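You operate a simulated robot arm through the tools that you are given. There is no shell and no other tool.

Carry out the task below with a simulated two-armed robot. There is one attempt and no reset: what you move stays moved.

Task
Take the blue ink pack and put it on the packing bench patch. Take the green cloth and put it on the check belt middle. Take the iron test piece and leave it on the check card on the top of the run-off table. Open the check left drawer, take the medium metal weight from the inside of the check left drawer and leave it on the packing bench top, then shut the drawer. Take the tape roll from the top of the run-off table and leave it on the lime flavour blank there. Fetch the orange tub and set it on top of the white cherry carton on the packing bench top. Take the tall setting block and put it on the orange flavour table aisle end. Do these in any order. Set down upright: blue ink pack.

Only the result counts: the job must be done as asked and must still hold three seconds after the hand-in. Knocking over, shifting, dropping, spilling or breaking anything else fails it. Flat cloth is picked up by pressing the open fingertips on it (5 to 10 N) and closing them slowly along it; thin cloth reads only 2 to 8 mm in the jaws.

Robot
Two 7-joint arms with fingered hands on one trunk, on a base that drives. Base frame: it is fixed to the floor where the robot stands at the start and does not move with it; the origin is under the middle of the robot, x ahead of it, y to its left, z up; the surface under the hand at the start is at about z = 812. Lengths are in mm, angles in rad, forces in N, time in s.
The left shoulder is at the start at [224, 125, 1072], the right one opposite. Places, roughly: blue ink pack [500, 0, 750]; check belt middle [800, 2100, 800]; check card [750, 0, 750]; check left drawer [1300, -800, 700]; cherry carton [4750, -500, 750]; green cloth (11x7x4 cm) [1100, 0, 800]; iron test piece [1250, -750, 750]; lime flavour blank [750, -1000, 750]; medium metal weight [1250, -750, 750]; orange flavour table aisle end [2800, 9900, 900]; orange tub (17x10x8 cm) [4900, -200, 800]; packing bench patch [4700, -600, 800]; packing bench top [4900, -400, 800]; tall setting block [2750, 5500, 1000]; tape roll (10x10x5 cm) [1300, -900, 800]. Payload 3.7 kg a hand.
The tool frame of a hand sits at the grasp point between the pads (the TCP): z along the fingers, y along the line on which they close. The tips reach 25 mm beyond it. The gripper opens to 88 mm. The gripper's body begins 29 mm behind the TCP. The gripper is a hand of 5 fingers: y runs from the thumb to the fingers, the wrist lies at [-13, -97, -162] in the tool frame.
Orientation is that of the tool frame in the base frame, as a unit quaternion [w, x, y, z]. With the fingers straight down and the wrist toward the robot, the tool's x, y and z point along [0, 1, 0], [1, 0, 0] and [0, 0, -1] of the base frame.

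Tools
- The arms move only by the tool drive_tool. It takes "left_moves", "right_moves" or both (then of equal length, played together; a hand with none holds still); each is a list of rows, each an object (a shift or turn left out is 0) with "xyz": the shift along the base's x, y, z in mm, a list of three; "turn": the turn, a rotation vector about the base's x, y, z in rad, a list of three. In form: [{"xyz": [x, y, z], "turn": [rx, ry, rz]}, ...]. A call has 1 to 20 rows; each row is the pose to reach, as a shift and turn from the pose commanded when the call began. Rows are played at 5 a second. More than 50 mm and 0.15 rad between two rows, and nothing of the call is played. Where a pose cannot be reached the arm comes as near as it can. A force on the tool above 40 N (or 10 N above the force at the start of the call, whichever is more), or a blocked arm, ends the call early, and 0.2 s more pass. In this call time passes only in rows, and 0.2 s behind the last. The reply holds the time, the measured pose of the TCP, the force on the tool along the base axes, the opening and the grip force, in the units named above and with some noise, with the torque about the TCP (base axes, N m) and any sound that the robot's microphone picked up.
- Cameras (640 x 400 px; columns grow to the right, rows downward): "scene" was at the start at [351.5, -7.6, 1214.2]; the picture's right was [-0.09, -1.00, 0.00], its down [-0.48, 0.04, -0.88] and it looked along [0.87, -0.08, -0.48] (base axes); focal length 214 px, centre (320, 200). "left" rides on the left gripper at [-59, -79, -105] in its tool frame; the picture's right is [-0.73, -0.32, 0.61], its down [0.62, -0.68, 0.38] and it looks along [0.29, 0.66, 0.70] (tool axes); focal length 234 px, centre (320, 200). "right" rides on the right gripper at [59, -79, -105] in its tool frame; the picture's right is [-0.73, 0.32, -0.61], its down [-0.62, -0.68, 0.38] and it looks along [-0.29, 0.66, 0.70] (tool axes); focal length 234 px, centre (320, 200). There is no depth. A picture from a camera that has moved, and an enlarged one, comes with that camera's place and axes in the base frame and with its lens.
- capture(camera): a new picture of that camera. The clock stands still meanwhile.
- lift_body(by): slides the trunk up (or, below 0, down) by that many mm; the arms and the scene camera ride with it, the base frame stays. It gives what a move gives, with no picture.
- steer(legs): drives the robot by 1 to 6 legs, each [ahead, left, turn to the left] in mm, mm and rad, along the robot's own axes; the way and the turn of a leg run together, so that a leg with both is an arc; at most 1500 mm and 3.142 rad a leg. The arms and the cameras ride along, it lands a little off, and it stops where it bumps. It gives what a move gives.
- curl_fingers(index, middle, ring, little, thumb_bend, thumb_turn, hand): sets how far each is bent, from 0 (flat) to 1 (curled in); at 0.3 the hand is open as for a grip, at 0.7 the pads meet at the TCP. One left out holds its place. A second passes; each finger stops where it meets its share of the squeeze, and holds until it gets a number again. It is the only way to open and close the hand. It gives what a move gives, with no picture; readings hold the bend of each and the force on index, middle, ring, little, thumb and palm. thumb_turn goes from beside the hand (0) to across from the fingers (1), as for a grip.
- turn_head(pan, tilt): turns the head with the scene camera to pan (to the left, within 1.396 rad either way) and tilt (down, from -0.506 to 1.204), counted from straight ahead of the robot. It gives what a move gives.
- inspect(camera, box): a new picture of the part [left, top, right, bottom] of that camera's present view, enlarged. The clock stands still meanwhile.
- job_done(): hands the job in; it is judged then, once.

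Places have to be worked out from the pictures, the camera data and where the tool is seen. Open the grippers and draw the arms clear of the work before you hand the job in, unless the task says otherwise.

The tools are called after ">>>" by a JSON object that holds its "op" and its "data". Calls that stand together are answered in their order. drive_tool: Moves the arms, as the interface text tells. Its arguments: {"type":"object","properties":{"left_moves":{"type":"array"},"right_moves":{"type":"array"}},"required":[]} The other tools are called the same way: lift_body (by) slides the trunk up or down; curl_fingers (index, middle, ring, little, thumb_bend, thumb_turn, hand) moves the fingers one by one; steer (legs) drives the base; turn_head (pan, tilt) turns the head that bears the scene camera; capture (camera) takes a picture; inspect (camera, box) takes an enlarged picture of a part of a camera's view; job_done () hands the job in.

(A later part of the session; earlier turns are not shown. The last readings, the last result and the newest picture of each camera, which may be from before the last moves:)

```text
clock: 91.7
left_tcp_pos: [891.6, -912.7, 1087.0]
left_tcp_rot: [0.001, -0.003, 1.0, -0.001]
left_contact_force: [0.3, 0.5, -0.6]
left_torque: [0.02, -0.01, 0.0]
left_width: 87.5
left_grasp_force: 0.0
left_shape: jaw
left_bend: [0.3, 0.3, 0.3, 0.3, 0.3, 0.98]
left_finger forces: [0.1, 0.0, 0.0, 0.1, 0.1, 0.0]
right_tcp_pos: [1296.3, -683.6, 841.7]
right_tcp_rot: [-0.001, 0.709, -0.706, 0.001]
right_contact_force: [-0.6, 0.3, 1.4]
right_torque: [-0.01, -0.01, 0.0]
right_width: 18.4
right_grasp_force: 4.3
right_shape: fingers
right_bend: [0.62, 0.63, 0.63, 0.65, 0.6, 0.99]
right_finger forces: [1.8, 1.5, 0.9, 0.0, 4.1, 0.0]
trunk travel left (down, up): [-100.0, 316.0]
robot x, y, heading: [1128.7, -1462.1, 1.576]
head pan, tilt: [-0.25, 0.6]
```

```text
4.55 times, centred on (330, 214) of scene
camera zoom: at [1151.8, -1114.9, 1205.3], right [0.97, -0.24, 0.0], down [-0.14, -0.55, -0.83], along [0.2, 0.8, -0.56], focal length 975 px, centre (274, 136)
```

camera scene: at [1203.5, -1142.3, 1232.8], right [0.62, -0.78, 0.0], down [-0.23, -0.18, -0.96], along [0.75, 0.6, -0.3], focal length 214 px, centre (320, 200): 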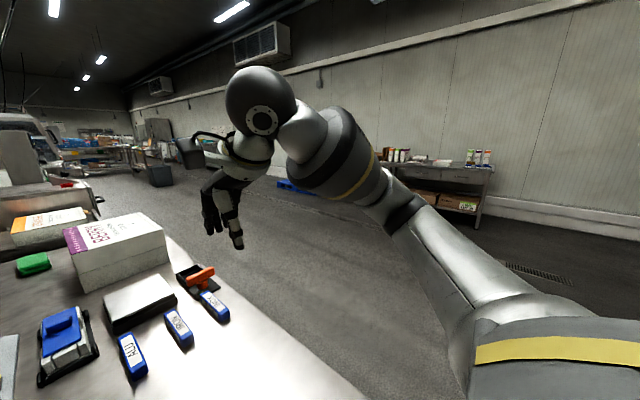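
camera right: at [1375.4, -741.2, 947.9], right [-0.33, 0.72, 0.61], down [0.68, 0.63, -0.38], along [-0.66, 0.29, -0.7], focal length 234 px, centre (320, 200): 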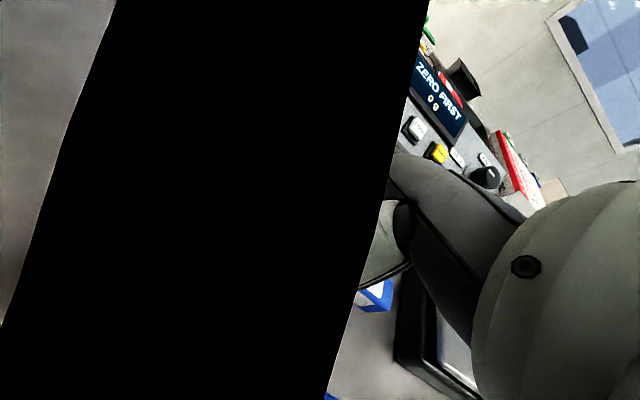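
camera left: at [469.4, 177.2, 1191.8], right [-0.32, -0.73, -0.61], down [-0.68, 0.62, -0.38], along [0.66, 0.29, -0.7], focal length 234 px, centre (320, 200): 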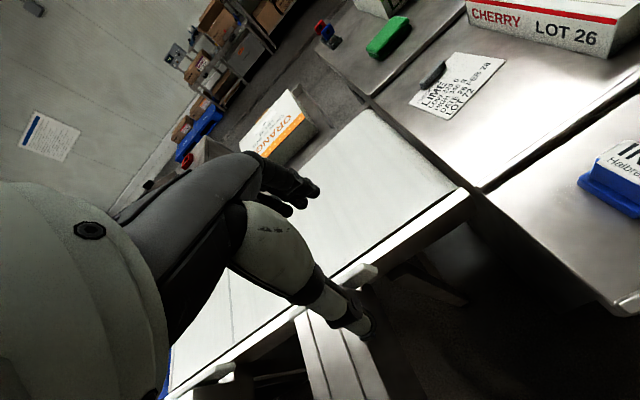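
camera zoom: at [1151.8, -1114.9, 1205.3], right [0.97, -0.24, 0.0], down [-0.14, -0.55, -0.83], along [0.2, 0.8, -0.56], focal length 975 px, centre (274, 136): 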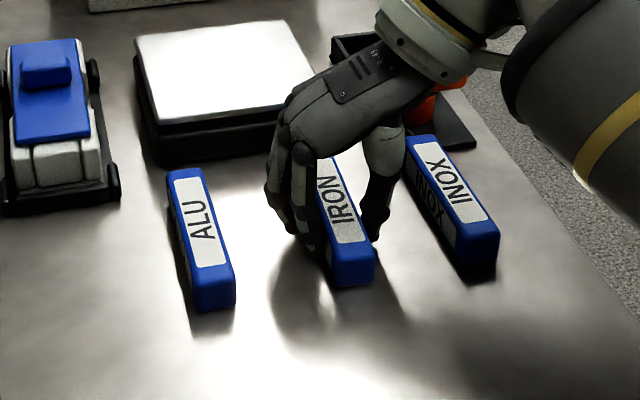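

IRON is pinched (width 18 mm). I tighten and lift straight up.

>>> {"op": "curl_fingers", "data": {"hand": "right", "index": 0.75, "middle": 0.75, "ring": 0.75, "little": 0.7, "thumb_bend": 0.75}}

>>> {"op": "drive_tool", "data": {"right_moves": [{"xyz": [0, 0, 15]}, {"xyz": [0, 0, 40]}, {"xyz": [0, 0, 80]}, {"xyz": [0, 0, 120]}]}}

>>> {"op": "inspect", "data": {"camera": "scene", "box": [240, 120, 400, 220]}}

```text
clock: 92.7
left_tcp_pos: [890.8, -913.1, 1088.7]
left_tcp_rot: [0.0, -0.002, 1.0, 0.0]
left_contact_force: [0.0, 0.3, 0.4]
left_torque: [0.03, 0.03, -0.04]
left_width: 87.8
left_grasp_force: 0.0
left_shape: jaw
left_bend: [0.3, 0.3, 0.3, 0.3, 0.3, 0.98]
left_finger forces: [0.0, 0.1, 0.0, 0.1, 0.0, 0.0]
right_tcp_pos: [1297.0, -682.1, 842.3]
right_tcp_rot: [0.0, 0.709, -0.705, 0.001]
right_contact_force: [0.6, 0.0, -0.4]
right_torque: [-0.02, -0.01, 0.02]
right_width: 17.6
right_grasp_force: 15.6
right_shape: fingers
right_bend: [0.73, 0.73, 0.74, 0.7, 0.59, 0.97]
right_finger forces: [8.1, 4.6, 2.7, 0.0, 16.1, 0.0]
trunk travel left (down, up): [-100.0, 316.0]
robot x, y, heading: [1129.6, -1457.1, 1.576]
head pan, tilt: [-0.25, 0.6]
```

```text
clock: 93.7
left_tcp_pos: [891.1, -912.7, 1088.2]
left_tcp_rot: [0.0, -0.002, 1.0, 0.001]
left_contact_force: [-0.4, -1.2, 0.0]
left_torque: [-0.05, 0.01, 0.0]
left_width: 87.8
left_grasp_force: 0.1
left_shape: jaw
left_bend: [0.3, 0.3, 0.3, 0.3, 0.3, 0.98]
left_finger forces: [0.1, 0.0, 0.0, 0.1, 0.1, 0.0]
right_tcp_pos: [1297.0, -685.9, 963.1]
right_tcp_rot: [-0.001, 0.709, -0.706, 0.001]
right_contact_force: [-0.5, -0.5, -0.4]
right_torque: [0.07, 0.01, 0.0]
right_width: 17.6
right_grasp_force: 15.9
right_shape: fingers
right_bend: [0.73, 0.73, 0.74, 0.7, 0.59, 0.97]
right_finger forces: [8.1, 4.5, 2.7, 0.0, 16.3, 0.0]
trunk travel left (down, up): [-100.0, 316.0]
robot x, y, heading: [1129.8, -1458.6, 1.575]
head pan, tilt: [-0.25, 0.6]
```

```text
4.00 times, centred on (320, 170) of scene
camera zoom: at [1151.7, -1115.5, 1205.6], right [0.97, -0.24, 0.0], down [-0.14, -0.55, -0.83], along [0.2, 0.8, -0.56], focal length 858 px, centre (320, 320)
```

zoom: 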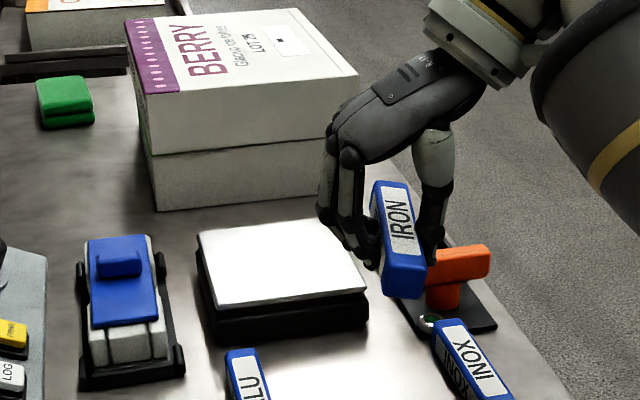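

IRON is held firmly. I reverse the path: turn the hand back, draw in and raise.

>>> {"op": "drive_tool", "data": {"right_moves": [{"xyz": [4, -10, 20], "turn": [0, 0, -0.143]}, {"xyz": [8, -25, 40], "turn": [0, 0, -0.286]}, {"xyz": [12, -40, 60], "turn": [0, 0, -0.429]}, {"xyz": [16, -55, 80], "turn": [0, 0, -0.572]}, {"xyz": [20, -70, 100], "turn": [0, 0, -0.715]}, {"xyz": [25, -85, 115], "turn": [0, 0, -0.858]}, {"xyz": [30, -100, 125], "turn": [0, 0, -1.0]}, {"xyz": [35, -115, 130], "turn": [0, 0, -1.143]}, {"xyz": [40, -130, 135], "turn": [0, 0, -1.286]}, {"xyz": [44, -145, 140], "turn": [0, 0, -1.429]}, {"xyz": [48, -156, 145], "turn": [0, 0, -1.571]}]}}

>>> {"op": "drive_tool", "data": {"right_moves": [{"xyz": [10, -40, 0]}, {"xyz": [20, -80, 0]}, {"xyz": [25, -120, 0]}]}}

>>> {"op": "capture", "data": {"camera": "right"}}

```text
clock: 96.1
left_tcp_pos: [890.1, -912.8, 1088.4]
left_tcp_rot: [0.0, -0.002, 1.0, 0.001]
left_contact_force: [0.0, -0.3, -0.6]
left_torque: [0.0, -0.02, 0.03]
left_width: 87.6
left_grasp_force: 0.0
left_shape: jaw
left_bend: [0.3, 0.3, 0.3, 0.3, 0.3, 0.98]
left_finger forces: [0.1, 0.0, 0.0, 0.0, 0.0, 0.0]
right_tcp_pos: [1345.5, -841.2, 1106.9]
right_tcp_rot: [-0.002, -0.002, 1.0, -0.001]
right_contact_force: [1.5, 0.4, -0.5]
right_torque: [0.03, 0.02, 0.0]
right_width: 17.2
right_grasp_force: 15.7
right_shape: fingers
right_bend: [0.73, 0.73, 0.74, 0.7, 0.59, 0.97]
right_finger forces: [8.2, 4.3, 2.8, 0.0, 16.4, 0.0]
trunk travel left (down, up): [-100.0, 316.0]
robot x, y, heading: [1131.3, -1458.1, 1.576]
head pan, tilt: [-0.25, 0.6]
```

```text
clock: 96.9
left_tcp_pos: [892.4, -913.0, 1089.0]
left_tcp_rot: [0.001, -0.003, 1.0, 0.001]
left_contact_force: [-0.4, 0.0, 0.7]
left_torque: [0.0, -0.01, -0.02]
left_width: 87.8
left_grasp_force: 0.0
left_shape: jaw
left_bend: [0.3, 0.3, 0.3, 0.3, 0.3, 0.98]
left_finger forces: [0.0, 0.0, 0.1, 0.1, 0.0, 0.0]
right_tcp_pos: [1370.4, -960.0, 1109.2]
right_tcp_rot: [0.0, -0.001, 1.0, 0.0]
right_contact_force: [-0.2, 0.0, -0.3]
right_torque: [0.0, 0.01, -0.04]
right_width: 17.2
right_grasp_force: 15.6
right_shape: fingers
right_bend: [0.73, 0.73, 0.74, 0.7, 0.59, 0.97]
right_finger forces: [8.2, 4.3, 2.8, 0.0, 16.4, 0.0]
trunk travel left (down, up): [-100.0, 316.0]
robot x, y, heading: [1134.4, -1459.4, 1.575]
head pan, tilt: [-0.25, 0.6]
```

```text
taken
camera right: at [1310.5, -1040.2, 1214.7], right [0.73, 0.33, 0.61], down [0.63, -0.68, -0.38], along [0.29, 0.66, -0.7], focal length 234 px, centre (320, 200)
```

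right: 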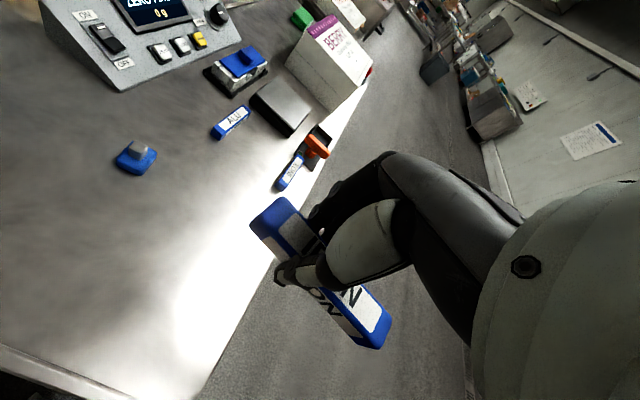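

I drive back to the near side of the table, in front of the card and the ink packs.

>>> {"op": "steer", "data": {"legs": [[-100, 0, 0], [0, 1130, 0], [0, 0, -1.575], [0, 1450, 0], [0, 80, 0]]}}

>>> {"op": "turn_head", "data": {"pan": 0.0, "tilt": 0.7}}

>>> {"op": "capture", "data": {"camera": "scene"}}

>>> {"op": "inspect", "data": {"camera": "scene", "box": [220, 90, 380, 190]}}

```text
clock: 125.5
left_tcp_pos: [559.1, 222.5, 1088.0]
left_tcp_rot: [0.001, 0.714, 0.7, 0.0]
left_contact_force: [-0.9, 1.0, -0.6]
left_torque: [0.02, -0.03, 0.03]
left_width: 88.1
left_grasp_force: 0.0
left_shape: jaw
left_bend: [0.3, 0.3, 0.3, 0.3, 0.3, 0.98]
left_finger forces: [0.0, 0.0, 0.0, 0.0, 0.1, 0.1]
right_tcp_pos: [499.8, -253.2, 1108.1]
right_tcp_rot: [-0.001, 0.714, 0.7, -0.001]
right_contact_force: [-0.3, 1.3, -0.1]
right_torque: [0.03, -0.04, 0.0]
right_width: 17.1
right_grasp_force: 14.9
right_shape: fingers
right_bend: [0.73, 0.73, 0.74, 0.7, 0.59, 0.97]
right_finger forces: [7.8, 4.1, 2.7, 0.1, 15.6, 0.0]
trunk travel left (down, up): [-100.0, 316.0]
robot x, y, heading: [5.6, -5.2, -0.022]
head pan, tilt: [-0.25, 0.6]
```

```text
clock: 126.2
left_tcp_pos: [558.4, 222.5, 1088.8]
left_tcp_rot: [0.0, 0.714, 0.7, 0.0]
left_contact_force: [0.4, -0.2, -0.6]
left_torque: [0.0, 0.0, 0.03]
left_width: 87.8
left_grasp_force: 0.2
left_shape: jaw
left_bend: [0.3, 0.3, 0.3, 0.3, 0.3, 0.98]
left_finger forces: [0.0, 0.0, 0.1, 0.0, 0.0, 0.1]
right_tcp_pos: [498.8, -254.2, 1107.7]
right_tcp_rot: [-0.001, 0.714, 0.7, -0.001]
right_contact_force: [-0.6, -0.3, 0.1]
right_torque: [0.0, 0.02, 0.02]
right_width: 17.0
right_grasp_force: 15.1
right_shape: fingers
right_bend: [0.73, 0.73, 0.74, 0.7, 0.59, 0.97]
right_finger forces: [7.8, 4.1, 2.7, 0.0, 15.7, 0.0]
trunk travel left (down, up): [-100.0, 316.0]
robot x, y, heading: [9.1, -0.6, -0.019]
head pan, tilt: [0.0, 0.7]
```

```text
taken
camera scene: at [351.0, -9.4, 1196.7], right [-0.02, -1.0, 0.0], down [-0.64, 0.01, -0.77], along [0.76, -0.02, -0.64], focal length 214 px, centre (320, 200)
```

scene: 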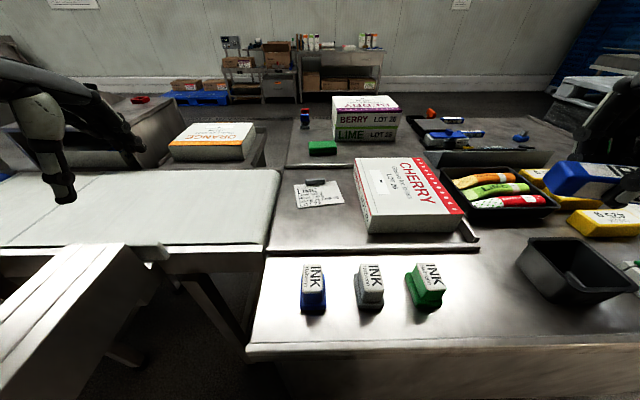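

```text
4.00 times, centred on (300, 140) of scene
camera zoom: at [351.0, -9.4, 1196.7], right [-0.02, -1.0, 0.0], down [-0.64, 0.01, -0.77], along [0.76, -0.02, -0.64], focal length 858 px, centre (400, 440)
```

zoom: 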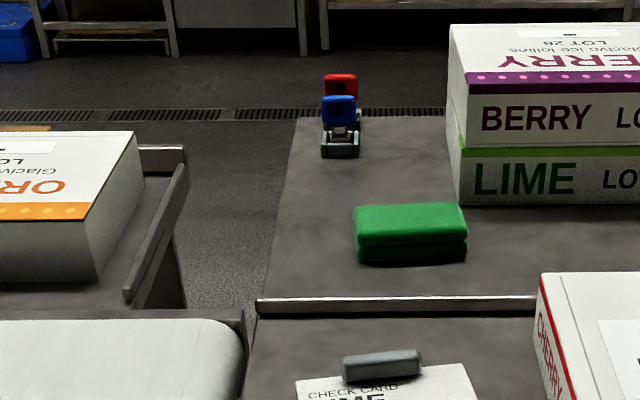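

I zoom on the check card to get its corners and the grey piece on it.

>>> {"op": "inspect", "data": {"camera": "scene", "box": [260, 160, 380, 235]}}

```text
5.33 times, centred on (320, 198) of scene
camera zoom: at [351.0, -9.4, 1196.7], right [-0.02, -1.0, 0.0], down [-0.64, 0.01, -0.77], along [0.76, -0.02, -0.64], focal length 1144 px, centre (320, 213)
```

zoom: 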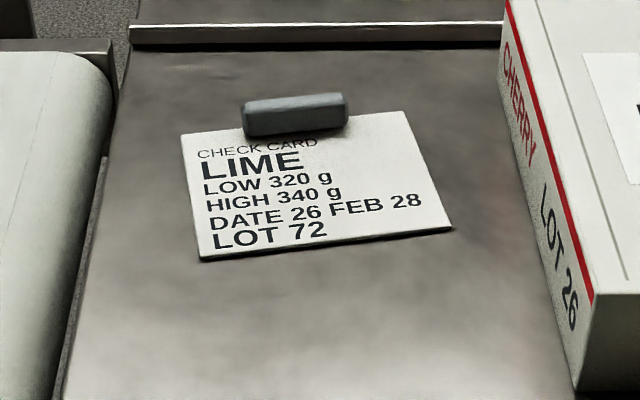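

The card's centre is at about [837, -17], with a grey piece on its far edge; IRON will go at about [822, -22]. I carry it forward first, then left over the card.

>>> {"op": "drive_tool", "data": {"right_moves": [{"xyz": [45, 0, 0]}, {"xyz": [90, 0, 0]}, {"xyz": [135, 10, 0]}, {"xyz": [180, 30, 0]}, {"xyz": [220, 60, 0]}, {"xyz": [250, 95, 0]}, {"xyz": [280, 130, 0]}, {"xyz": [305, 170, 0]}, {"xyz": [320, 210, -10]}, {"xyz": [323, 246, -30]}, {"xyz": [323, 246, -75]}, {"xyz": [323, 246, -120]}]}}

>>> {"op": "capture", "data": {"camera": "right"}}

>>> {"op": "inspect", "data": {"camera": "scene", "box": [240, 120, 400, 220]}}

```text
clock: 128.8
left_tcp_pos: [559.2, 221.0, 1087.9]
left_tcp_rot: [-0.001, 0.714, 0.7, -0.001]
left_contact_force: [0.6, 1.1, 0.2]
left_torque: [0.0, 0.02, 0.0]
left_width: 87.6
left_grasp_force: 0.1
left_shape: jaw
left_bend: [0.3, 0.3, 0.3, 0.3, 0.3, 0.98]
left_finger forces: [0.0, 0.0, 0.0, 0.0, 0.0, 0.0]
right_tcp_pos: [821.6, -9.1, 987.6]
right_tcp_rot: [-0.001, 0.715, 0.699, 0.0]
right_contact_force: [0.2, -0.8, -0.3]
right_torque: [0.05, -0.03, 0.01]
right_width: 16.7
right_grasp_force: 14.8
right_shape: fingers
right_bend: [0.73, 0.73, 0.74, 0.7, 0.59, 0.97]
right_finger forces: [7.4, 4.2, 2.5, 0.1, 15.3, 0.0]
trunk travel left (down, up): [-100.0, 316.0]
robot x, y, heading: [5.6, 2.1, -0.017]
head pan, tilt: [0.0, 0.7]
```

```text
taken
camera right: at [744.3, 51.7, 1093.1], right [0.31, -0.73, 0.61], down [-0.69, -0.61, -0.38], along [0.65, -0.3, -0.7], focal length 234 px, centre (320, 200)
```

right: 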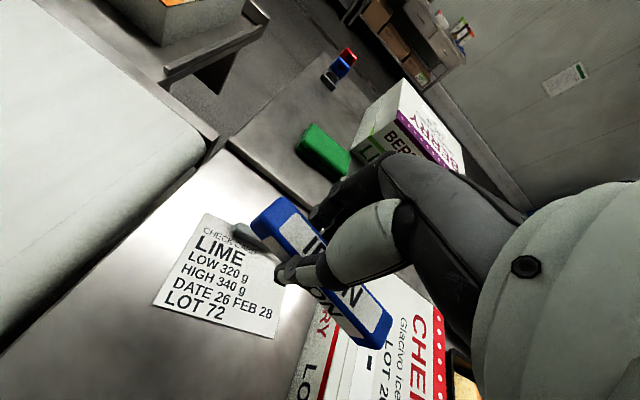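

```text
4.00 times, centred on (320, 170) of scene
camera zoom: at [351.6, -9.2, 1196.4], right [-0.02, -1.0, 0.0], down [-0.64, 0.01, -0.76], along [0.76, -0.02, -0.64], focal length 858 px, centre (320, 320)
```

zoom: 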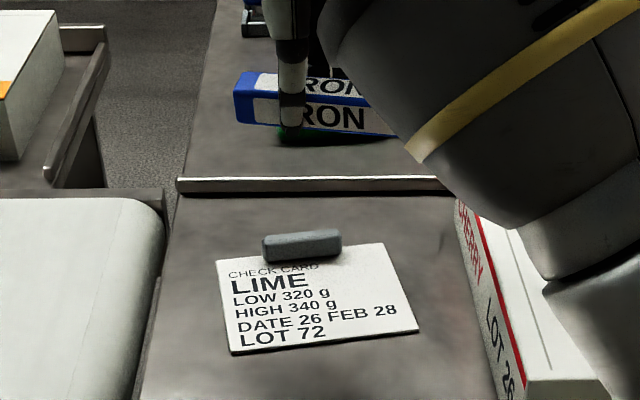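

Both views agree on the card. I lower IRON onto it, with small last steps.

>>> {"op": "drive_tool", "data": {"right_moves": [{"xyz": [0, 0, -40]}, {"xyz": [0, 0, -80]}, {"xyz": [0, 0, -115]}, {"xyz": [0, 0, -130]}, {"xyz": [0, 0, -136]}, {"xyz": [0, 0, -140]}, {"xyz": [0, 0, -143]}]}}

>>> {"op": "inspect", "data": {"camera": "scene", "box": [240, 120, 400, 220]}}

```text
clock: 130.7
left_tcp_pos: [543.0, 225.6, 1102.6]
left_tcp_rot: [0.01, 0.715, 0.699, 0.007]
left_contact_force: [0.2, -0.1, 0.2]
left_torque: [-0.01, 0.01, -0.02]
left_width: 88.0
left_grasp_force: 0.1
left_shape: jaw
left_bend: [0.3, 0.3, 0.3, 0.3, 0.3, 0.98]
left_finger forces: [0.0, 0.0, 0.1, 0.0, 0.1, 0.0]
right_tcp_pos: [826.0, -4.8, 912.6]
right_tcp_rot: [0.038, 0.713, 0.699, 0.034]
right_contact_force: [1.2, 0.3, -0.3]
right_torque: [0.05, 0.0, -0.01]
right_width: 16.4
right_grasp_force: 15.1
right_shape: fingers
right_bend: [0.73, 0.73, 0.74, 0.7, 0.59, 0.97]
right_finger forces: [7.5, 4.2, 2.7, 0.0, 15.5, 0.1]
trunk travel left (down, up): [-100.0, 316.0]
robot x, y, heading: [6.9, -0.1, -0.017]
head pan, tilt: [0.0, 0.7]
stopped in row 7 (right hand): the arm was blocked; the commanded pose is now the measured one
```

```text
4.00 times, centred on (320, 170) of scene
camera zoom: at [332.2, -4.7, 1205.8], right [-0.02, -1.0, 0.0], down [-0.63, 0.01, -0.77], along [0.77, -0.02, -0.63], focal length 858 px, centre (320, 320)
```

zoom: 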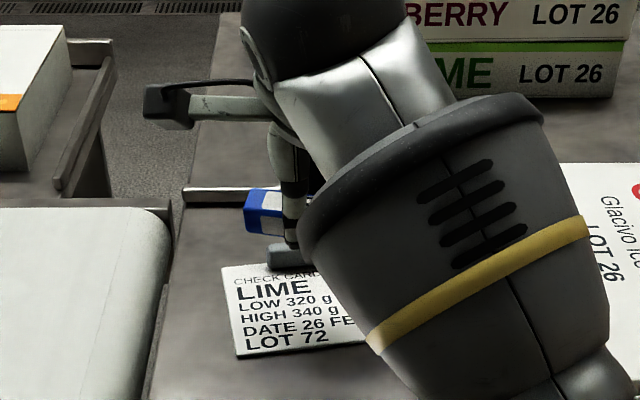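

The arm got blocked at z≈912 and the trunk twisted; the forearm is probably touching the cherry box or body. I raise the hand straight back up at once.

>>> {"op": "drive_tool", "data": {"right_moves": [{"xyz": [-4, -4, 30]}, {"xyz": [-4, -4, 70]}]}}

>>> {"op": "capture", "data": {"camera": "scene"}}

```text
clock: 131.2
left_tcp_pos: [552.4, 220.8, 1090.1]
left_tcp_rot: [0.001, 0.715, 0.699, 0.001]
left_contact_force: [0.8, 0.6, 1.4]
left_torque: [0.03, 0.03, -0.01]
left_width: 87.9
left_grasp_force: 0.0
left_shape: jaw
left_bend: [0.3, 0.3, 0.3, 0.3, 0.3, 0.98]
left_finger forces: [0.0, 0.1, 0.1, 0.0, 0.0, 0.1]
right_tcp_pos: [821.2, -12.8, 943.7]
right_tcp_rot: [0.017, 0.715, 0.699, 0.016]
right_contact_force: [-0.4, -0.5, -0.6]
right_torque: [0.03, -0.02, 0.0]
right_width: 16.7
right_grasp_force: 14.8
right_shape: fingers
right_bend: [0.73, 0.73, 0.74, 0.7, 0.59, 0.97]
right_finger forces: [7.6, 4.2, 2.5, 0.0, 15.4, 0.1]
trunk travel left (down, up): [-100.0, 316.0]
robot x, y, heading: [5.4, -0.0, -0.02]
head pan, tilt: [0.0, 0.7]
```

```text
taken
camera scene: at [343.8, -9.6, 1197.5], right [-0.02, -1.0, 0.0], down [-0.64, 0.01, -0.77], along [0.77, -0.02, -0.64], focal length 214 px, centre (320, 200)
```

scene: 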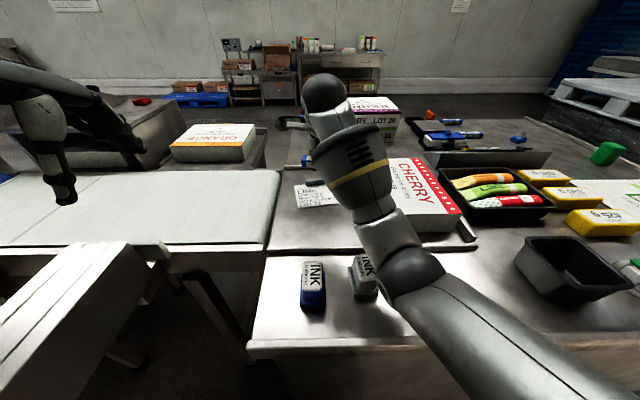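

The elbow hangs low near the green and grey ink packs. I raise further and look whether anything moved.

>>> {"op": "drive_tool", "data": {"right_moves": [{"xyz": [0, 0, 40]}, {"xyz": [0, 0, 80]}, {"xyz": [0, 0, 120]}]}}

>>> {"op": "capture", "data": {"camera": "scene"}}

>>> {"op": "inspect", "data": {"camera": "scene", "box": [260, 220, 500, 370]}}

```text
clock: 132.1
left_tcp_pos: [558.6, 223.4, 1088.3]
left_tcp_rot: [0.001, 0.714, 0.7, 0.0]
left_contact_force: [-0.5, 0.0, 1.2]
left_torque: [-0.02, -0.03, -0.01]
left_width: 87.5
left_grasp_force: 0.1
left_shape: jaw
left_bend: [0.3, 0.3, 0.3, 0.3, 0.3, 0.98]
left_finger forces: [0.0, 0.1, 0.0, 0.0, 0.0, 0.0]
right_tcp_pos: [826.6, -9.2, 1058.7]
right_tcp_rot: [0.013, 0.714, 0.7, 0.015]
right_contact_force: [-0.9, 0.4, -0.9]
right_torque: [0.02, -0.02, 0.03]
right_width: 16.5
right_grasp_force: 15.0
right_shape: fingers
right_bend: [0.73, 0.73, 0.74, 0.7, 0.59, 0.97]
right_finger forces: [7.5, 4.1, 2.4, 0.1, 15.1, 0.1]
trunk travel left (down, up): [-100.0, 316.0]
robot x, y, heading: [6.5, 3.1, -0.02]
head pan, tilt: [0.0, 0.7]
```

```text
taken
camera scene: at [350.9, -9.0, 1196.4], right [-0.02, -1.0, 0.0], down [-0.64, 0.01, -0.77], along [0.76, -0.01, -0.64], focal length 214 px, centre (320, 200)
```

scene: 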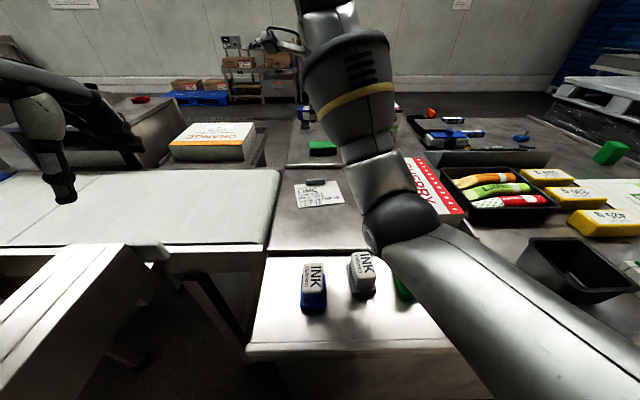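

```text
2.67 times, centred on (380, 295) of scene
camera zoom: at [350.9, -9.0, 1196.4], right [-0.02, -1.0, 0.0], down [-0.64, 0.01, -0.77], along [0.76, -0.01, -0.64], focal length 572 px, centre (160, -53)
```

zoom: 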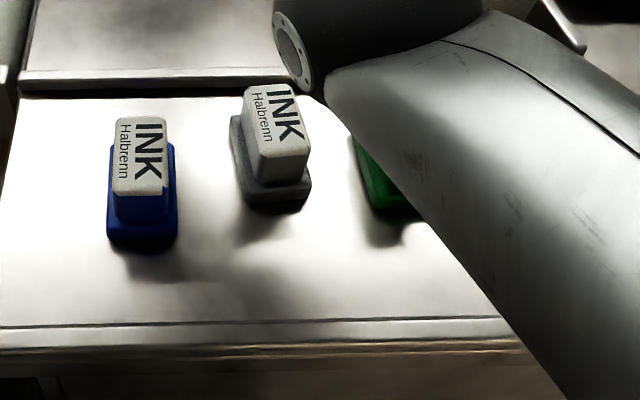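

The grey ink pack was pushed a bit by the elbow; I will restore it. First I take the right arm up and back the way it came.

>>> {"op": "drive_tool", "data": {"right_moves": [{"xyz": [0, 0, 40]}, {"xyz": [0, 0, 80]}, {"xyz": [-5, -40, 90]}, {"xyz": [-15, -80, 90]}, {"xyz": [-40, -120, 90]}, {"xyz": [-75, -155, 90]}, {"xyz": [-110, -190, 90]}, {"xyz": [-150, -220, 90]}, {"xyz": [-195, -240, 90]}, {"xyz": [-240, -260, 90]}, {"xyz": [-280, -280, 80]}]}}

>>> {"op": "capture", "data": {"camera": "scene"}}

>>> {"op": "inspect", "data": {"camera": "scene", "box": [260, 220, 500, 370]}}

```text
clock: 134.4
left_tcp_pos: [559.7, 220.7, 1088.1]
left_tcp_rot: [0.0, 0.714, 0.7, -0.001]
left_contact_force: [0.8, 0.3, -0.3]
left_torque: [-0.04, 0.02, -0.03]
left_width: 87.7
left_grasp_force: 0.1
left_shape: jaw
left_bend: [0.3, 0.3, 0.3, 0.3, 0.3, 0.98]
left_finger forces: [0.0, 0.0, 0.0, 0.0, 0.1, 0.0]
right_tcp_pos: [571.4, -367.2, 1142.2]
right_tcp_rot: [0.013, 0.713, 0.701, 0.013]
right_contact_force: [-0.1, 0.4, -0.8]
right_torque: [-0.02, 0.0, 0.0]
right_width: 16.1
right_grasp_force: 13.7
right_shape: fingers
right_bend: [0.73, 0.73, 0.74, 0.7, 0.59, 0.97]
right_finger forces: [7.1, 4.1, 2.2, 0.1, 14.4, 0.0]
right hand out of reach, approached as far as the arm can: row 6, 7, 8, 9, 10, 11
trunk travel left (down, up): [-100.0, 316.0]
robot x, y, heading: [7.4, -6.3, -0.02]
head pan, tilt: [0.0, 0.7]
```

```text
taken
camera scene: at [351.8, -9.1, 1196.2], right [-0.02, -1.0, 0.0], down [-0.64, 0.01, -0.76], along [0.76, -0.01, -0.64], focal length 214 px, centre (320, 200)
```

scene: 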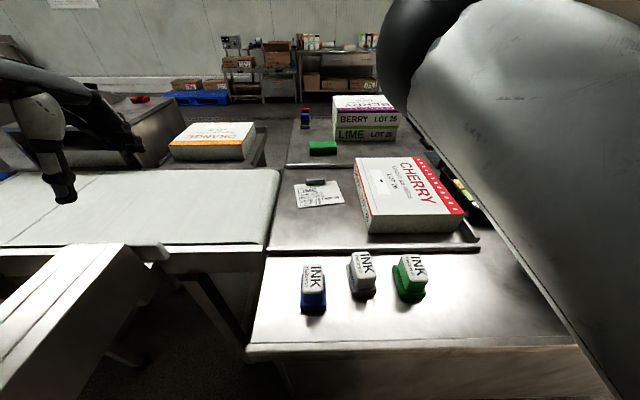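

```text
2.67 times, centred on (380, 295) of scene
camera zoom: at [351.8, -9.1, 1196.2], right [-0.02, -1.0, 0.0], down [-0.64, 0.01, -0.76], along [0.76, -0.01, -0.64], focal length 572 px, centre (160, -53)
```

zoom: 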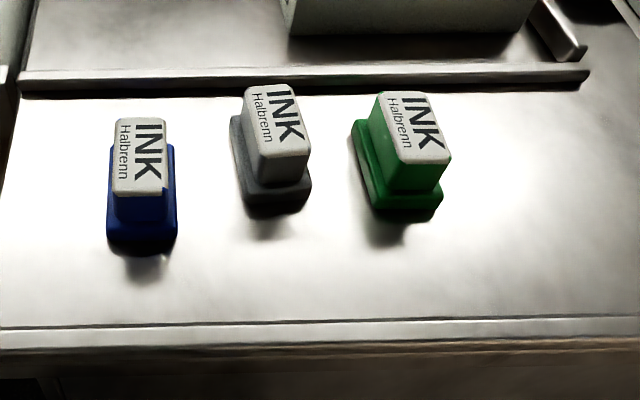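

Grey and green packs shifted by about 20–40 mm; I will put them back. First I reset the right arm posture by stretching it forward and re-bending as before, well above the table.

>>> {"op": "drive_tool", "data": {"right_moves": [{"xyz": [45, 18, 2]}, {"xyz": [90, 36, 4]}, {"xyz": [135, 54, 6]}, {"xyz": [180, 72, 8]}, {"xyz": [225, 90, 10]}, {"xyz": [270, 108, 12]}, {"xyz": [310, 125, 14]}, {"xyz": [345, 140, 16]}]}}

>>> {"op": "capture", "data": {"camera": "scene"}}

```text
clock: 136.2
left_tcp_pos: [557.0, 221.0, 1089.4]
left_tcp_rot: [0.0, 0.713, 0.701, 0.001]
left_contact_force: [-0.2, 0.2, 0.2]
left_torque: [-0.01, 0.0, 0.0]
left_width: 87.8
left_grasp_force: 0.1
left_shape: jaw
left_bend: [0.3, 0.3, 0.3, 0.3, 0.3, 0.98]
left_finger forces: [0.1, 0.0, 0.0, 0.1, 0.1, 0.0]
right_tcp_pos: [917.7, -223.7, 1160.6]
right_tcp_rot: [0.016, 0.714, 0.7, 0.018]
right_contact_force: [-1.1, -0.4, -0.7]
right_torque: [0.0, 0.0, -0.02]
right_width: 15.9
right_grasp_force: 13.8
right_shape: fingers
right_bend: [0.73, 0.74, 0.74, 0.7, 0.6, 0.97]
right_finger forces: [7.0, 4.0, 2.2, 0.0, 13.8, 0.0]
right hand out of reach, approached as far as the arm can: row 1, 2
trunk travel left (down, up): [-100.0, 316.0]
robot x, y, heading: [4.8, -0.6, -0.015]
head pan, tilt: [0.0, 0.7]
```

```text
taken
camera scene: at [349.4, -9.7, 1197.3], right [-0.02, -1.0, 0.0], down [-0.64, 0.01, -0.77], along [0.77, -0.01, -0.64], focal length 214 px, centre (320, 200)
```

scene: 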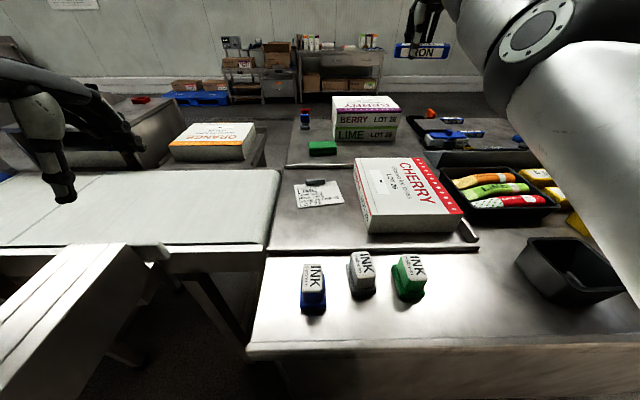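

Now the outward-and-back motion with the turn about the vertical to re-bend the elbow outward.

>>> {"op": "drive_tool", "data": {"right_moves": [{"xyz": [40, 0, 15]}, {"xyz": [80, 0, 30]}, {"xyz": [120, 0, 45]}, {"xyz": [75, 0, 30], "turn": [0, 0, -0.14]}, {"xyz": [30, 0, 15], "turn": [0, 0, -0.28]}, {"xyz": [-15, 0, 0], "turn": [0, 0, -0.42]}, {"xyz": [-60, 0, -15], "turn": [0, 0, -0.56]}, {"xyz": [-105, 0, -20], "turn": [0, 0, -0.7]}, {"xyz": [-150, 0, -20], "turn": [0, 0, -0.56]}, {"xyz": [-190, 0, -20], "turn": [0, 0, -0.42]}, {"xyz": [-230, 0, -20], "turn": [0, 0, -0.28]}, {"xyz": [-270, 0, -20], "turn": [0, 0, -0.14]}, {"xyz": [-310, 0, -20], "turn": [0, 0, 0]}]}}

>>> {"op": "capture", "data": {"camera": "scene"}}

```text
clock: 139.1
left_tcp_pos: [558.7, 221.9, 1088.1]
left_tcp_rot: [0.001, 0.714, 0.7, 0.0]
left_contact_force: [0.0, 0.6, 0.5]
left_torque: [0.03, -0.02, 0.03]
left_width: 87.5
left_grasp_force: 0.0
left_shape: jaw
left_bend: [0.3, 0.3, 0.3, 0.3, 0.3, 0.98]
left_finger forces: [0.0, 0.0, 0.1, 0.0, 0.0, 0.0]
right_tcp_pos: [722.8, -294.7, 1117.5]
right_tcp_rot: [0.014, 0.713, 0.701, 0.015]
right_contact_force: [-0.2, -0.8, 0.2]
right_torque: [0.0, 0.02, 0.04]
right_width: 15.0
right_grasp_force: 13.2
right_shape: fingers
right_bend: [0.73, 0.74, 0.74, 0.7, 0.6, 0.97]
right_finger forces: [6.8, 3.8, 2.1, 0.1, 13.2, 0.0]
right hand out of reach, approached as far as the arm can: row 1, 2, 3, 4, 5, 10, 11, 12, 13
trunk travel left (down, up): [-100.0, 316.0]
robot x, y, heading: [4.3, -5.1, -0.016]
head pan, tilt: [0.0, 0.7]
```

```text
taken
camera scene: at [350.8, -9.4, 1196.7], right [-0.02, -1.0, 0.0], down [-0.64, 0.01, -0.76], along [0.76, -0.01, -0.64], focal length 214 px, centre (320, 200)
```

scene: 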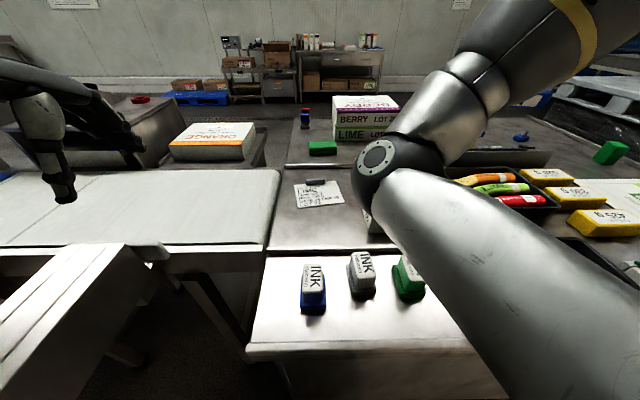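

The elbow bent inward this time. I stretch again and re-bend with the opposite turn so the elbow goes outward.

>>> {"op": "drive_tool", "data": {"right_moves": [{"xyz": [45, 10, 5]}, {"xyz": [90, 20, 10]}, {"xyz": [135, 35, 20]}, {"xyz": [180, 50, 30]}, {"xyz": [220, 60, 40]}, {"xyz": [260, 70, 50]}, {"xyz": [300, 70, 60]}, {"xyz": [330, 70, 70]}, {"xyz": [330, 70, 70]}]}}

>>> {"op": "drive_tool", "data": {"right_moves": [{"xyz": [40, 0, 15], "turn": [0, 0, 0.1]}, {"xyz": [20, 0, 5], "turn": [0, 0, 0.24]}, {"xyz": [0, 0, 0], "turn": [0, 0, 0.38]}, {"xyz": [-30, 0, -5], "turn": [0, 0, 0.52]}, {"xyz": [-60, 0, -10], "turn": [0, 0, 0.66]}, {"xyz": [-100, 0, -15], "turn": [0, 0, 0.8]}, {"xyz": [-140, 0, -20], "turn": [0, 0, 0.8]}, {"xyz": [-180, 0, -20], "turn": [0, 0, 0.66]}, {"xyz": [-220, -20, -20], "turn": [0, 0, 0.52]}]}}

>>> {"op": "capture", "data": {"camera": "scene"}}

```text
clock: 141.1
left_tcp_pos: [560.3, 222.7, 1087.4]
left_tcp_rot: [0.0, 0.713, 0.701, 0.0]
left_contact_force: [0.7, -0.5, -0.6]
left_torque: [-0.04, -0.02, 0.0]
left_width: 87.8
left_grasp_force: 0.1
left_shape: jaw
left_bend: [0.3, 0.3, 0.3, 0.3, 0.3, 0.98]
left_finger forces: [0.0, 0.0, 0.1, 0.0, 0.1, 0.1]
right_tcp_pos: [928.3, -226.5, 1146.0]
right_tcp_rot: [0.014, 0.713, 0.701, 0.016]
right_contact_force: [-1.0, -0.7, -0.7]
right_torque: [0.03, -0.02, -0.04]
right_width: 14.8
right_grasp_force: 12.6
right_shape: fingers
right_bend: [0.74, 0.74, 0.74, 0.7, 0.6, 0.97]
right_finger forces: [6.9, 3.8, 2.0, 0.0, 12.9, 0.0]
right hand out of reach, approached as far as the arm can: row 5, 6, 7, 8, 9
trunk travel left (down, up): [-100.0, 316.0]
robot x, y, heading: [3.5, -4.0, -0.022]
head pan, tilt: [0.0, 0.7]
```

```text
clock: 143.1
left_tcp_pos: [558.8, 222.0, 1089.0]
left_tcp_rot: [0.0, 0.714, 0.701, 0.001]
left_contact_force: [-0.4, 0.5, 0.0]
left_torque: [0.0, 0.0, 0.0]
left_width: 87.6
left_grasp_force: 0.0
left_shape: jaw
left_bend: [0.3, 0.3, 0.3, 0.3, 0.3, 0.98]
left_finger forces: [0.0, 0.0, 0.1, 0.0, 0.0, 0.0]
right_tcp_pos: [707.3, -245.2, 1128.9]
right_tcp_rot: [0.01, 0.508, 0.861, 0.017]
right_contact_force: [0.5, 0.2, -0.3]
right_torque: [0.04, -0.01, 0.04]
right_width: 14.4
right_grasp_force: 12.8
right_shape: fingers
right_bend: [0.74, 0.74, 0.74, 0.7, 0.6, 0.97]
right_finger forces: [6.7, 3.9, 2.1, 0.0, 12.5, 0.1]
right hand out of reach, approached as far as the arm can: row 1, 2, 3, 6
trunk travel left (down, up): [-100.0, 316.0]
robot x, y, heading: [0.8, -4.3, -0.018]
head pan, tilt: [0.0, 0.7]
```

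```text
taken
camera scene: at [350.0, -9.2, 1197.1], right [-0.02, -1.0, 0.0], down [-0.64, 0.01, -0.77], along [0.77, -0.01, -0.64], focal length 214 px, centre (320, 200)
```

scene: 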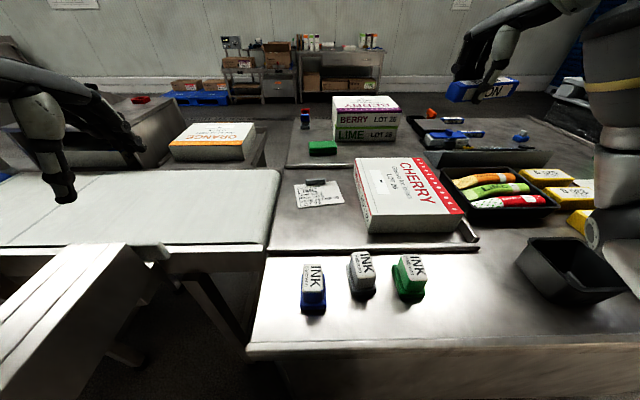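

The elbow is outward now. I turn the hand back, draw it in, and check the grip of IRON.

>>> {"op": "drive_tool", "data": {"right_moves": [{"xyz": [-30, -10, 0], "turn": [0, 0, -0.13]}, {"xyz": [-60, -20, 0], "turn": [0, 0, -0.26]}, {"xyz": [-90, -30, 0], "turn": [0, 0, -0.39]}, {"xyz": [-120, -40, 0], "turn": [0, 0, -0.5]}]}}

>>> {"op": "capture", "data": {"camera": "scene"}}

>>> {"op": "capture", "data": {"camera": "right"}}

```text
clock: 144.1
left_tcp_pos: [558.5, 222.5, 1089.0]
left_tcp_rot: [0.0, 0.714, 0.7, 0.0]
left_contact_force: [0.1, -0.4, -0.4]
left_torque: [0.0, -0.01, -0.02]
left_width: 88.0
left_grasp_force: 0.1
left_shape: jaw
left_bend: [0.3, 0.3, 0.3, 0.3, 0.3, 0.98]
left_finger forces: [0.0, 0.0, 0.0, 0.0, 0.0, 0.0]
right_tcp_pos: [587.3, -284.8, 1129.8]
right_tcp_rot: [0.014, 0.706, 0.708, 0.015]
right_contact_force: [0.5, 0.7, -0.4]
right_torque: [0.02, 0.01, 0.01]
right_width: 14.1
right_grasp_force: 12.4
right_shape: fingers
right_bend: [0.74, 0.74, 0.74, 0.7, 0.6, 0.97]
right_finger forces: [6.7, 3.6, 2.0, 0.0, 12.4, 0.1]
trunk travel left (down, up): [-100.0, 316.0]
robot x, y, heading: [8.6, -3.1, -0.021]
head pan, tilt: [0.0, 0.7]
```

```text
taken
camera scene: at [349.9, -9.3, 1197.1], right [-0.02, -1.0, 0.0], down [-0.64, 0.01, -0.77], along [0.77, -0.01, -0.64], focal length 214 px, centre (320, 200)
```

scene: 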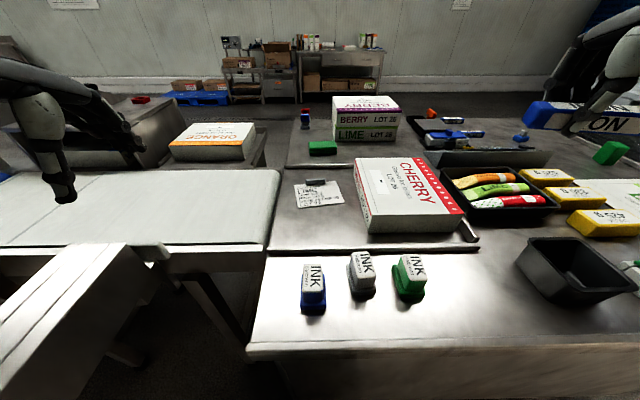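

```text
taken
camera right: at [502.8, -227.2, 1231.3], right [0.3, -0.73, 0.62], down [-0.66, -0.62, -0.41], along [0.69, -0.29, -0.67], focal length 234 px, centre (320, 200)
```

right: 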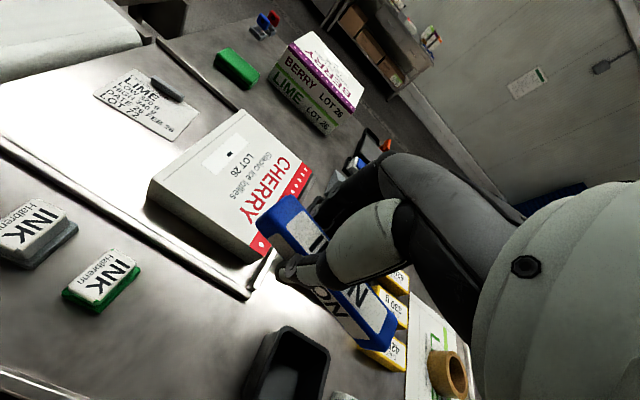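

Both packs moved about 15–20 mm (grey now ≈[533, -92] near edge instead of [517, -100]; green ≈[527, -180] instead of [517, -200]). I back the base off and raise the trunk for elbow clearance, then tighten the grip on IRON.

>>> {"op": "steer", "data": {"legs": [[-120, 0, 0.02]]}}

>>> {"op": "lift_body", "data": {"by": 120}}

>>> {"op": "curl_fingers", "data": {"hand": "right", "index": 0.78, "middle": 0.78, "ring": 0.78, "thumb_bend": 0.78}}

>>> {"op": "capture", "data": {"camera": "scene"}}

```text
clock: 145.3
left_tcp_pos: [436.6, 234.4, 1088.4]
left_tcp_rot: [0.001, 0.707, 0.707, 0.0]
left_contact_force: [0.5, 0.3, 0.3]
left_torque: [-0.01, -0.02, -0.01]
left_width: 88.0
left_grasp_force: 0.1
left_shape: jaw
left_bend: [0.3, 0.3, 0.3, 0.3, 0.3, 0.98]
left_finger forces: [0.0, 0.2, 0.1, 0.0, 0.0, 0.0]
right_tcp_pos: [475.8, -271.7, 1129.2]
right_tcp_rot: [0.014, 0.699, 0.715, 0.015]
right_contact_force: [-0.3, 0.4, -0.9]
right_torque: [0.01, -0.02, -0.01]
right_width: 14.2
right_grasp_force: 11.5
right_shape: fingers
right_bend: [0.74, 0.74, 0.74, 0.7, 0.6, 0.97]
right_finger forces: [6.7, 3.7, 1.9, 0.0, 12.5, 0.0]
trunk travel left (down, up): [-100.0, 316.0]
robot x, y, heading: [-113.5, -1.0, 0.001]
head pan, tilt: [0.0, 0.7]
```

```text
clock: 146.8
left_tcp_pos: [438.8, 234.0, 1208.0]
left_tcp_rot: [-0.001, 0.707, 0.707, -0.001]
left_contact_force: [-0.2, 0.0, 0.1]
left_torque: [0.0, 0.03, 0.02]
left_width: 87.8
left_grasp_force: 0.0
left_shape: jaw
left_bend: [0.3, 0.3, 0.3, 0.3, 0.3, 0.98]
left_finger forces: [0.0, 0.1, 0.0, 0.0, 0.0, 0.0]
right_tcp_pos: [478.4, -273.2, 1247.7]
right_tcp_rot: [0.014, 0.699, 0.715, 0.013]
right_contact_force: [0.4, -0.2, -0.5]
right_torque: [-0.01, 0.0, 0.01]
right_width: 14.1
right_grasp_force: 12.8
right_shape: fingers
right_bend: [0.74, 0.74, 0.74, 0.7, 0.6, 0.97]
right_finger forces: [6.7, 3.7, 1.8, 0.1, 12.3, 0.0]
trunk travel left (down, up): [-220.0, 196.0]
robot x, y, heading: [-109.5, 0.3, -0.002]
head pan, tilt: [0.0, 0.7]
```

```text
clock: 147.8
left_tcp_pos: [438.0, 234.2, 1208.4]
left_tcp_rot: [0.0, 0.707, 0.707, 0.0]
left_contact_force: [-0.3, 0.4, 0.2]
left_torque: [0.0, -0.02, 0.02]
left_width: 87.7
left_grasp_force: 0.1
left_shape: jaw
left_bend: [0.3, 0.3, 0.3, 0.3, 0.3, 0.98]
left_finger forces: [0.0, 0.0, 0.1, 0.0, 0.0, 0.1]
right_tcp_pos: [476.2, -273.4, 1249.3]
right_tcp_rot: [0.015, 0.699, 0.715, 0.015]
right_contact_force: [-0.2, -0.6, -0.5]
right_torque: [0.0, -0.08, 0.01]
right_width: 14.4
right_grasp_force: 20.9
right_shape: fingers
right_bend: [0.76, 0.76, 0.77, 0.7, 0.61, 0.96]
right_finger forces: [11.9, 6.6, 3.1, 0.0, 20.0, 0.0]
trunk travel left (down, up): [-220.0, 196.0]
robot x, y, heading: [-114.9, -3.5, 0.001]
head pan, tilt: [0.0, 0.7]
```

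```text
taken
camera scene: at [104.8, -1.2, 1333.3], right [0.0, -1.0, 0.0], down [-0.64, 0.0, -0.76], along [0.76, 0.0, -0.64], focal length 214 px, centre (320, 200)
```

scene: 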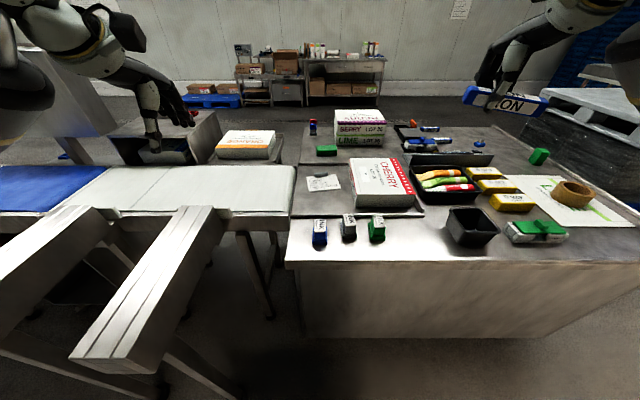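

The shoulders move back as the trunk rises, so I drive 165 mm closer to keep reach, with the elbow now higher. Then I bring IRON over the card at z≈1150.

>>> {"op": "steer", "data": {"legs": [[165, 0, 0]]}}

>>> {"op": "drive_tool", "data": {"right_moves": [{"xyz": [35, 20, 0], "turn": [0, 0.02, 0.03]}, {"xyz": [70, 50, 0], "turn": [0, 0.042, 0.06]}, {"xyz": [105, 85, -5], "turn": [0, 0.042, 0.1]}, {"xyz": [135, 125, -15], "turn": [0, 0.042, 0.1]}, {"xyz": [160, 165, -25], "turn": [0, 0.042, 0.1]}, {"xyz": [175, 205, -40], "turn": [0, 0.042, 0.1]}, {"xyz": [180, 240, -60], "turn": [0, 0.042, 0.1]}, {"xyz": [181, 264, -90], "turn": [0, 0.042, 0.1]}]}}

>>> {"op": "capture", "data": {"camera": "scene"}}

>>> {"op": "capture", "data": {"camera": "left"}}

```text
clock: 149.2
left_tcp_pos: [599.4, 233.6, 1208.4]
left_tcp_rot: [0.0, 0.707, 0.708, 0.0]
left_contact_force: [-0.2, 0.5, 0.1]
left_torque: [0.0, 0.04, -0.01]
left_width: 87.9
left_grasp_force: 0.0
left_shape: jaw
left_bend: [0.3, 0.3, 0.3, 0.3, 0.3, 0.98]
left_finger forces: [0.1, 0.0, 0.1, 0.0, 0.0, 0.0]
right_tcp_pos: [639.8, -273.8, 1248.9]
right_tcp_rot: [0.014, 0.699, 0.715, 0.015]
right_contact_force: [-0.1, -0.5, -1.3]
right_torque: [0.03, 0.02, 0.03]
right_width: 14.4
right_grasp_force: 20.7
right_shape: fingers
right_bend: [0.76, 0.76, 0.77, 0.7, 0.61, 0.96]
right_finger forces: [12.0, 6.5, 3.1, 0.0, 20.0, 0.0]
trunk travel left (down, up): [-220.0, 196.0]
robot x, y, heading: [47.2, -4.1, 0.0]
head pan, tilt: [0.0, 0.7]
```

```text
refused: row 4 steps farther than a row can; nothing moved
```

```text
taken
camera scene: at [268.0, -1.2, 1333.3], right [0.0, -1.0, 0.0], down [-0.64, 0.0, -0.76], along [0.76, 0.0, -0.64], focal length 214 px, centre (320, 200)
```

scene: 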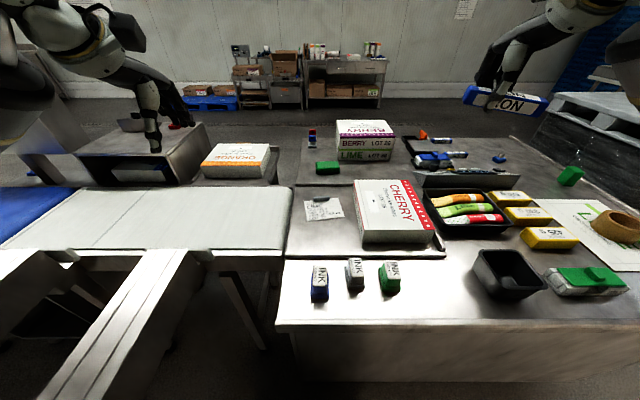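

```text
taken
camera left: at [520.2, 175.8, 1311.6], right [-0.32, -0.73, -0.61], down [-0.68, 0.62, -0.38], along [0.66, 0.29, -0.7], focal length 234 px, centre (320, 200)
```

left: 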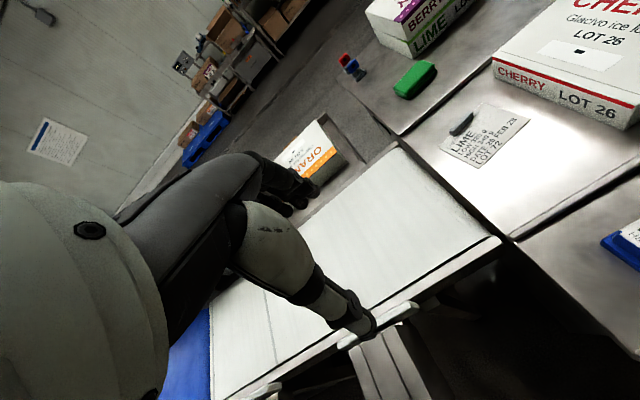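

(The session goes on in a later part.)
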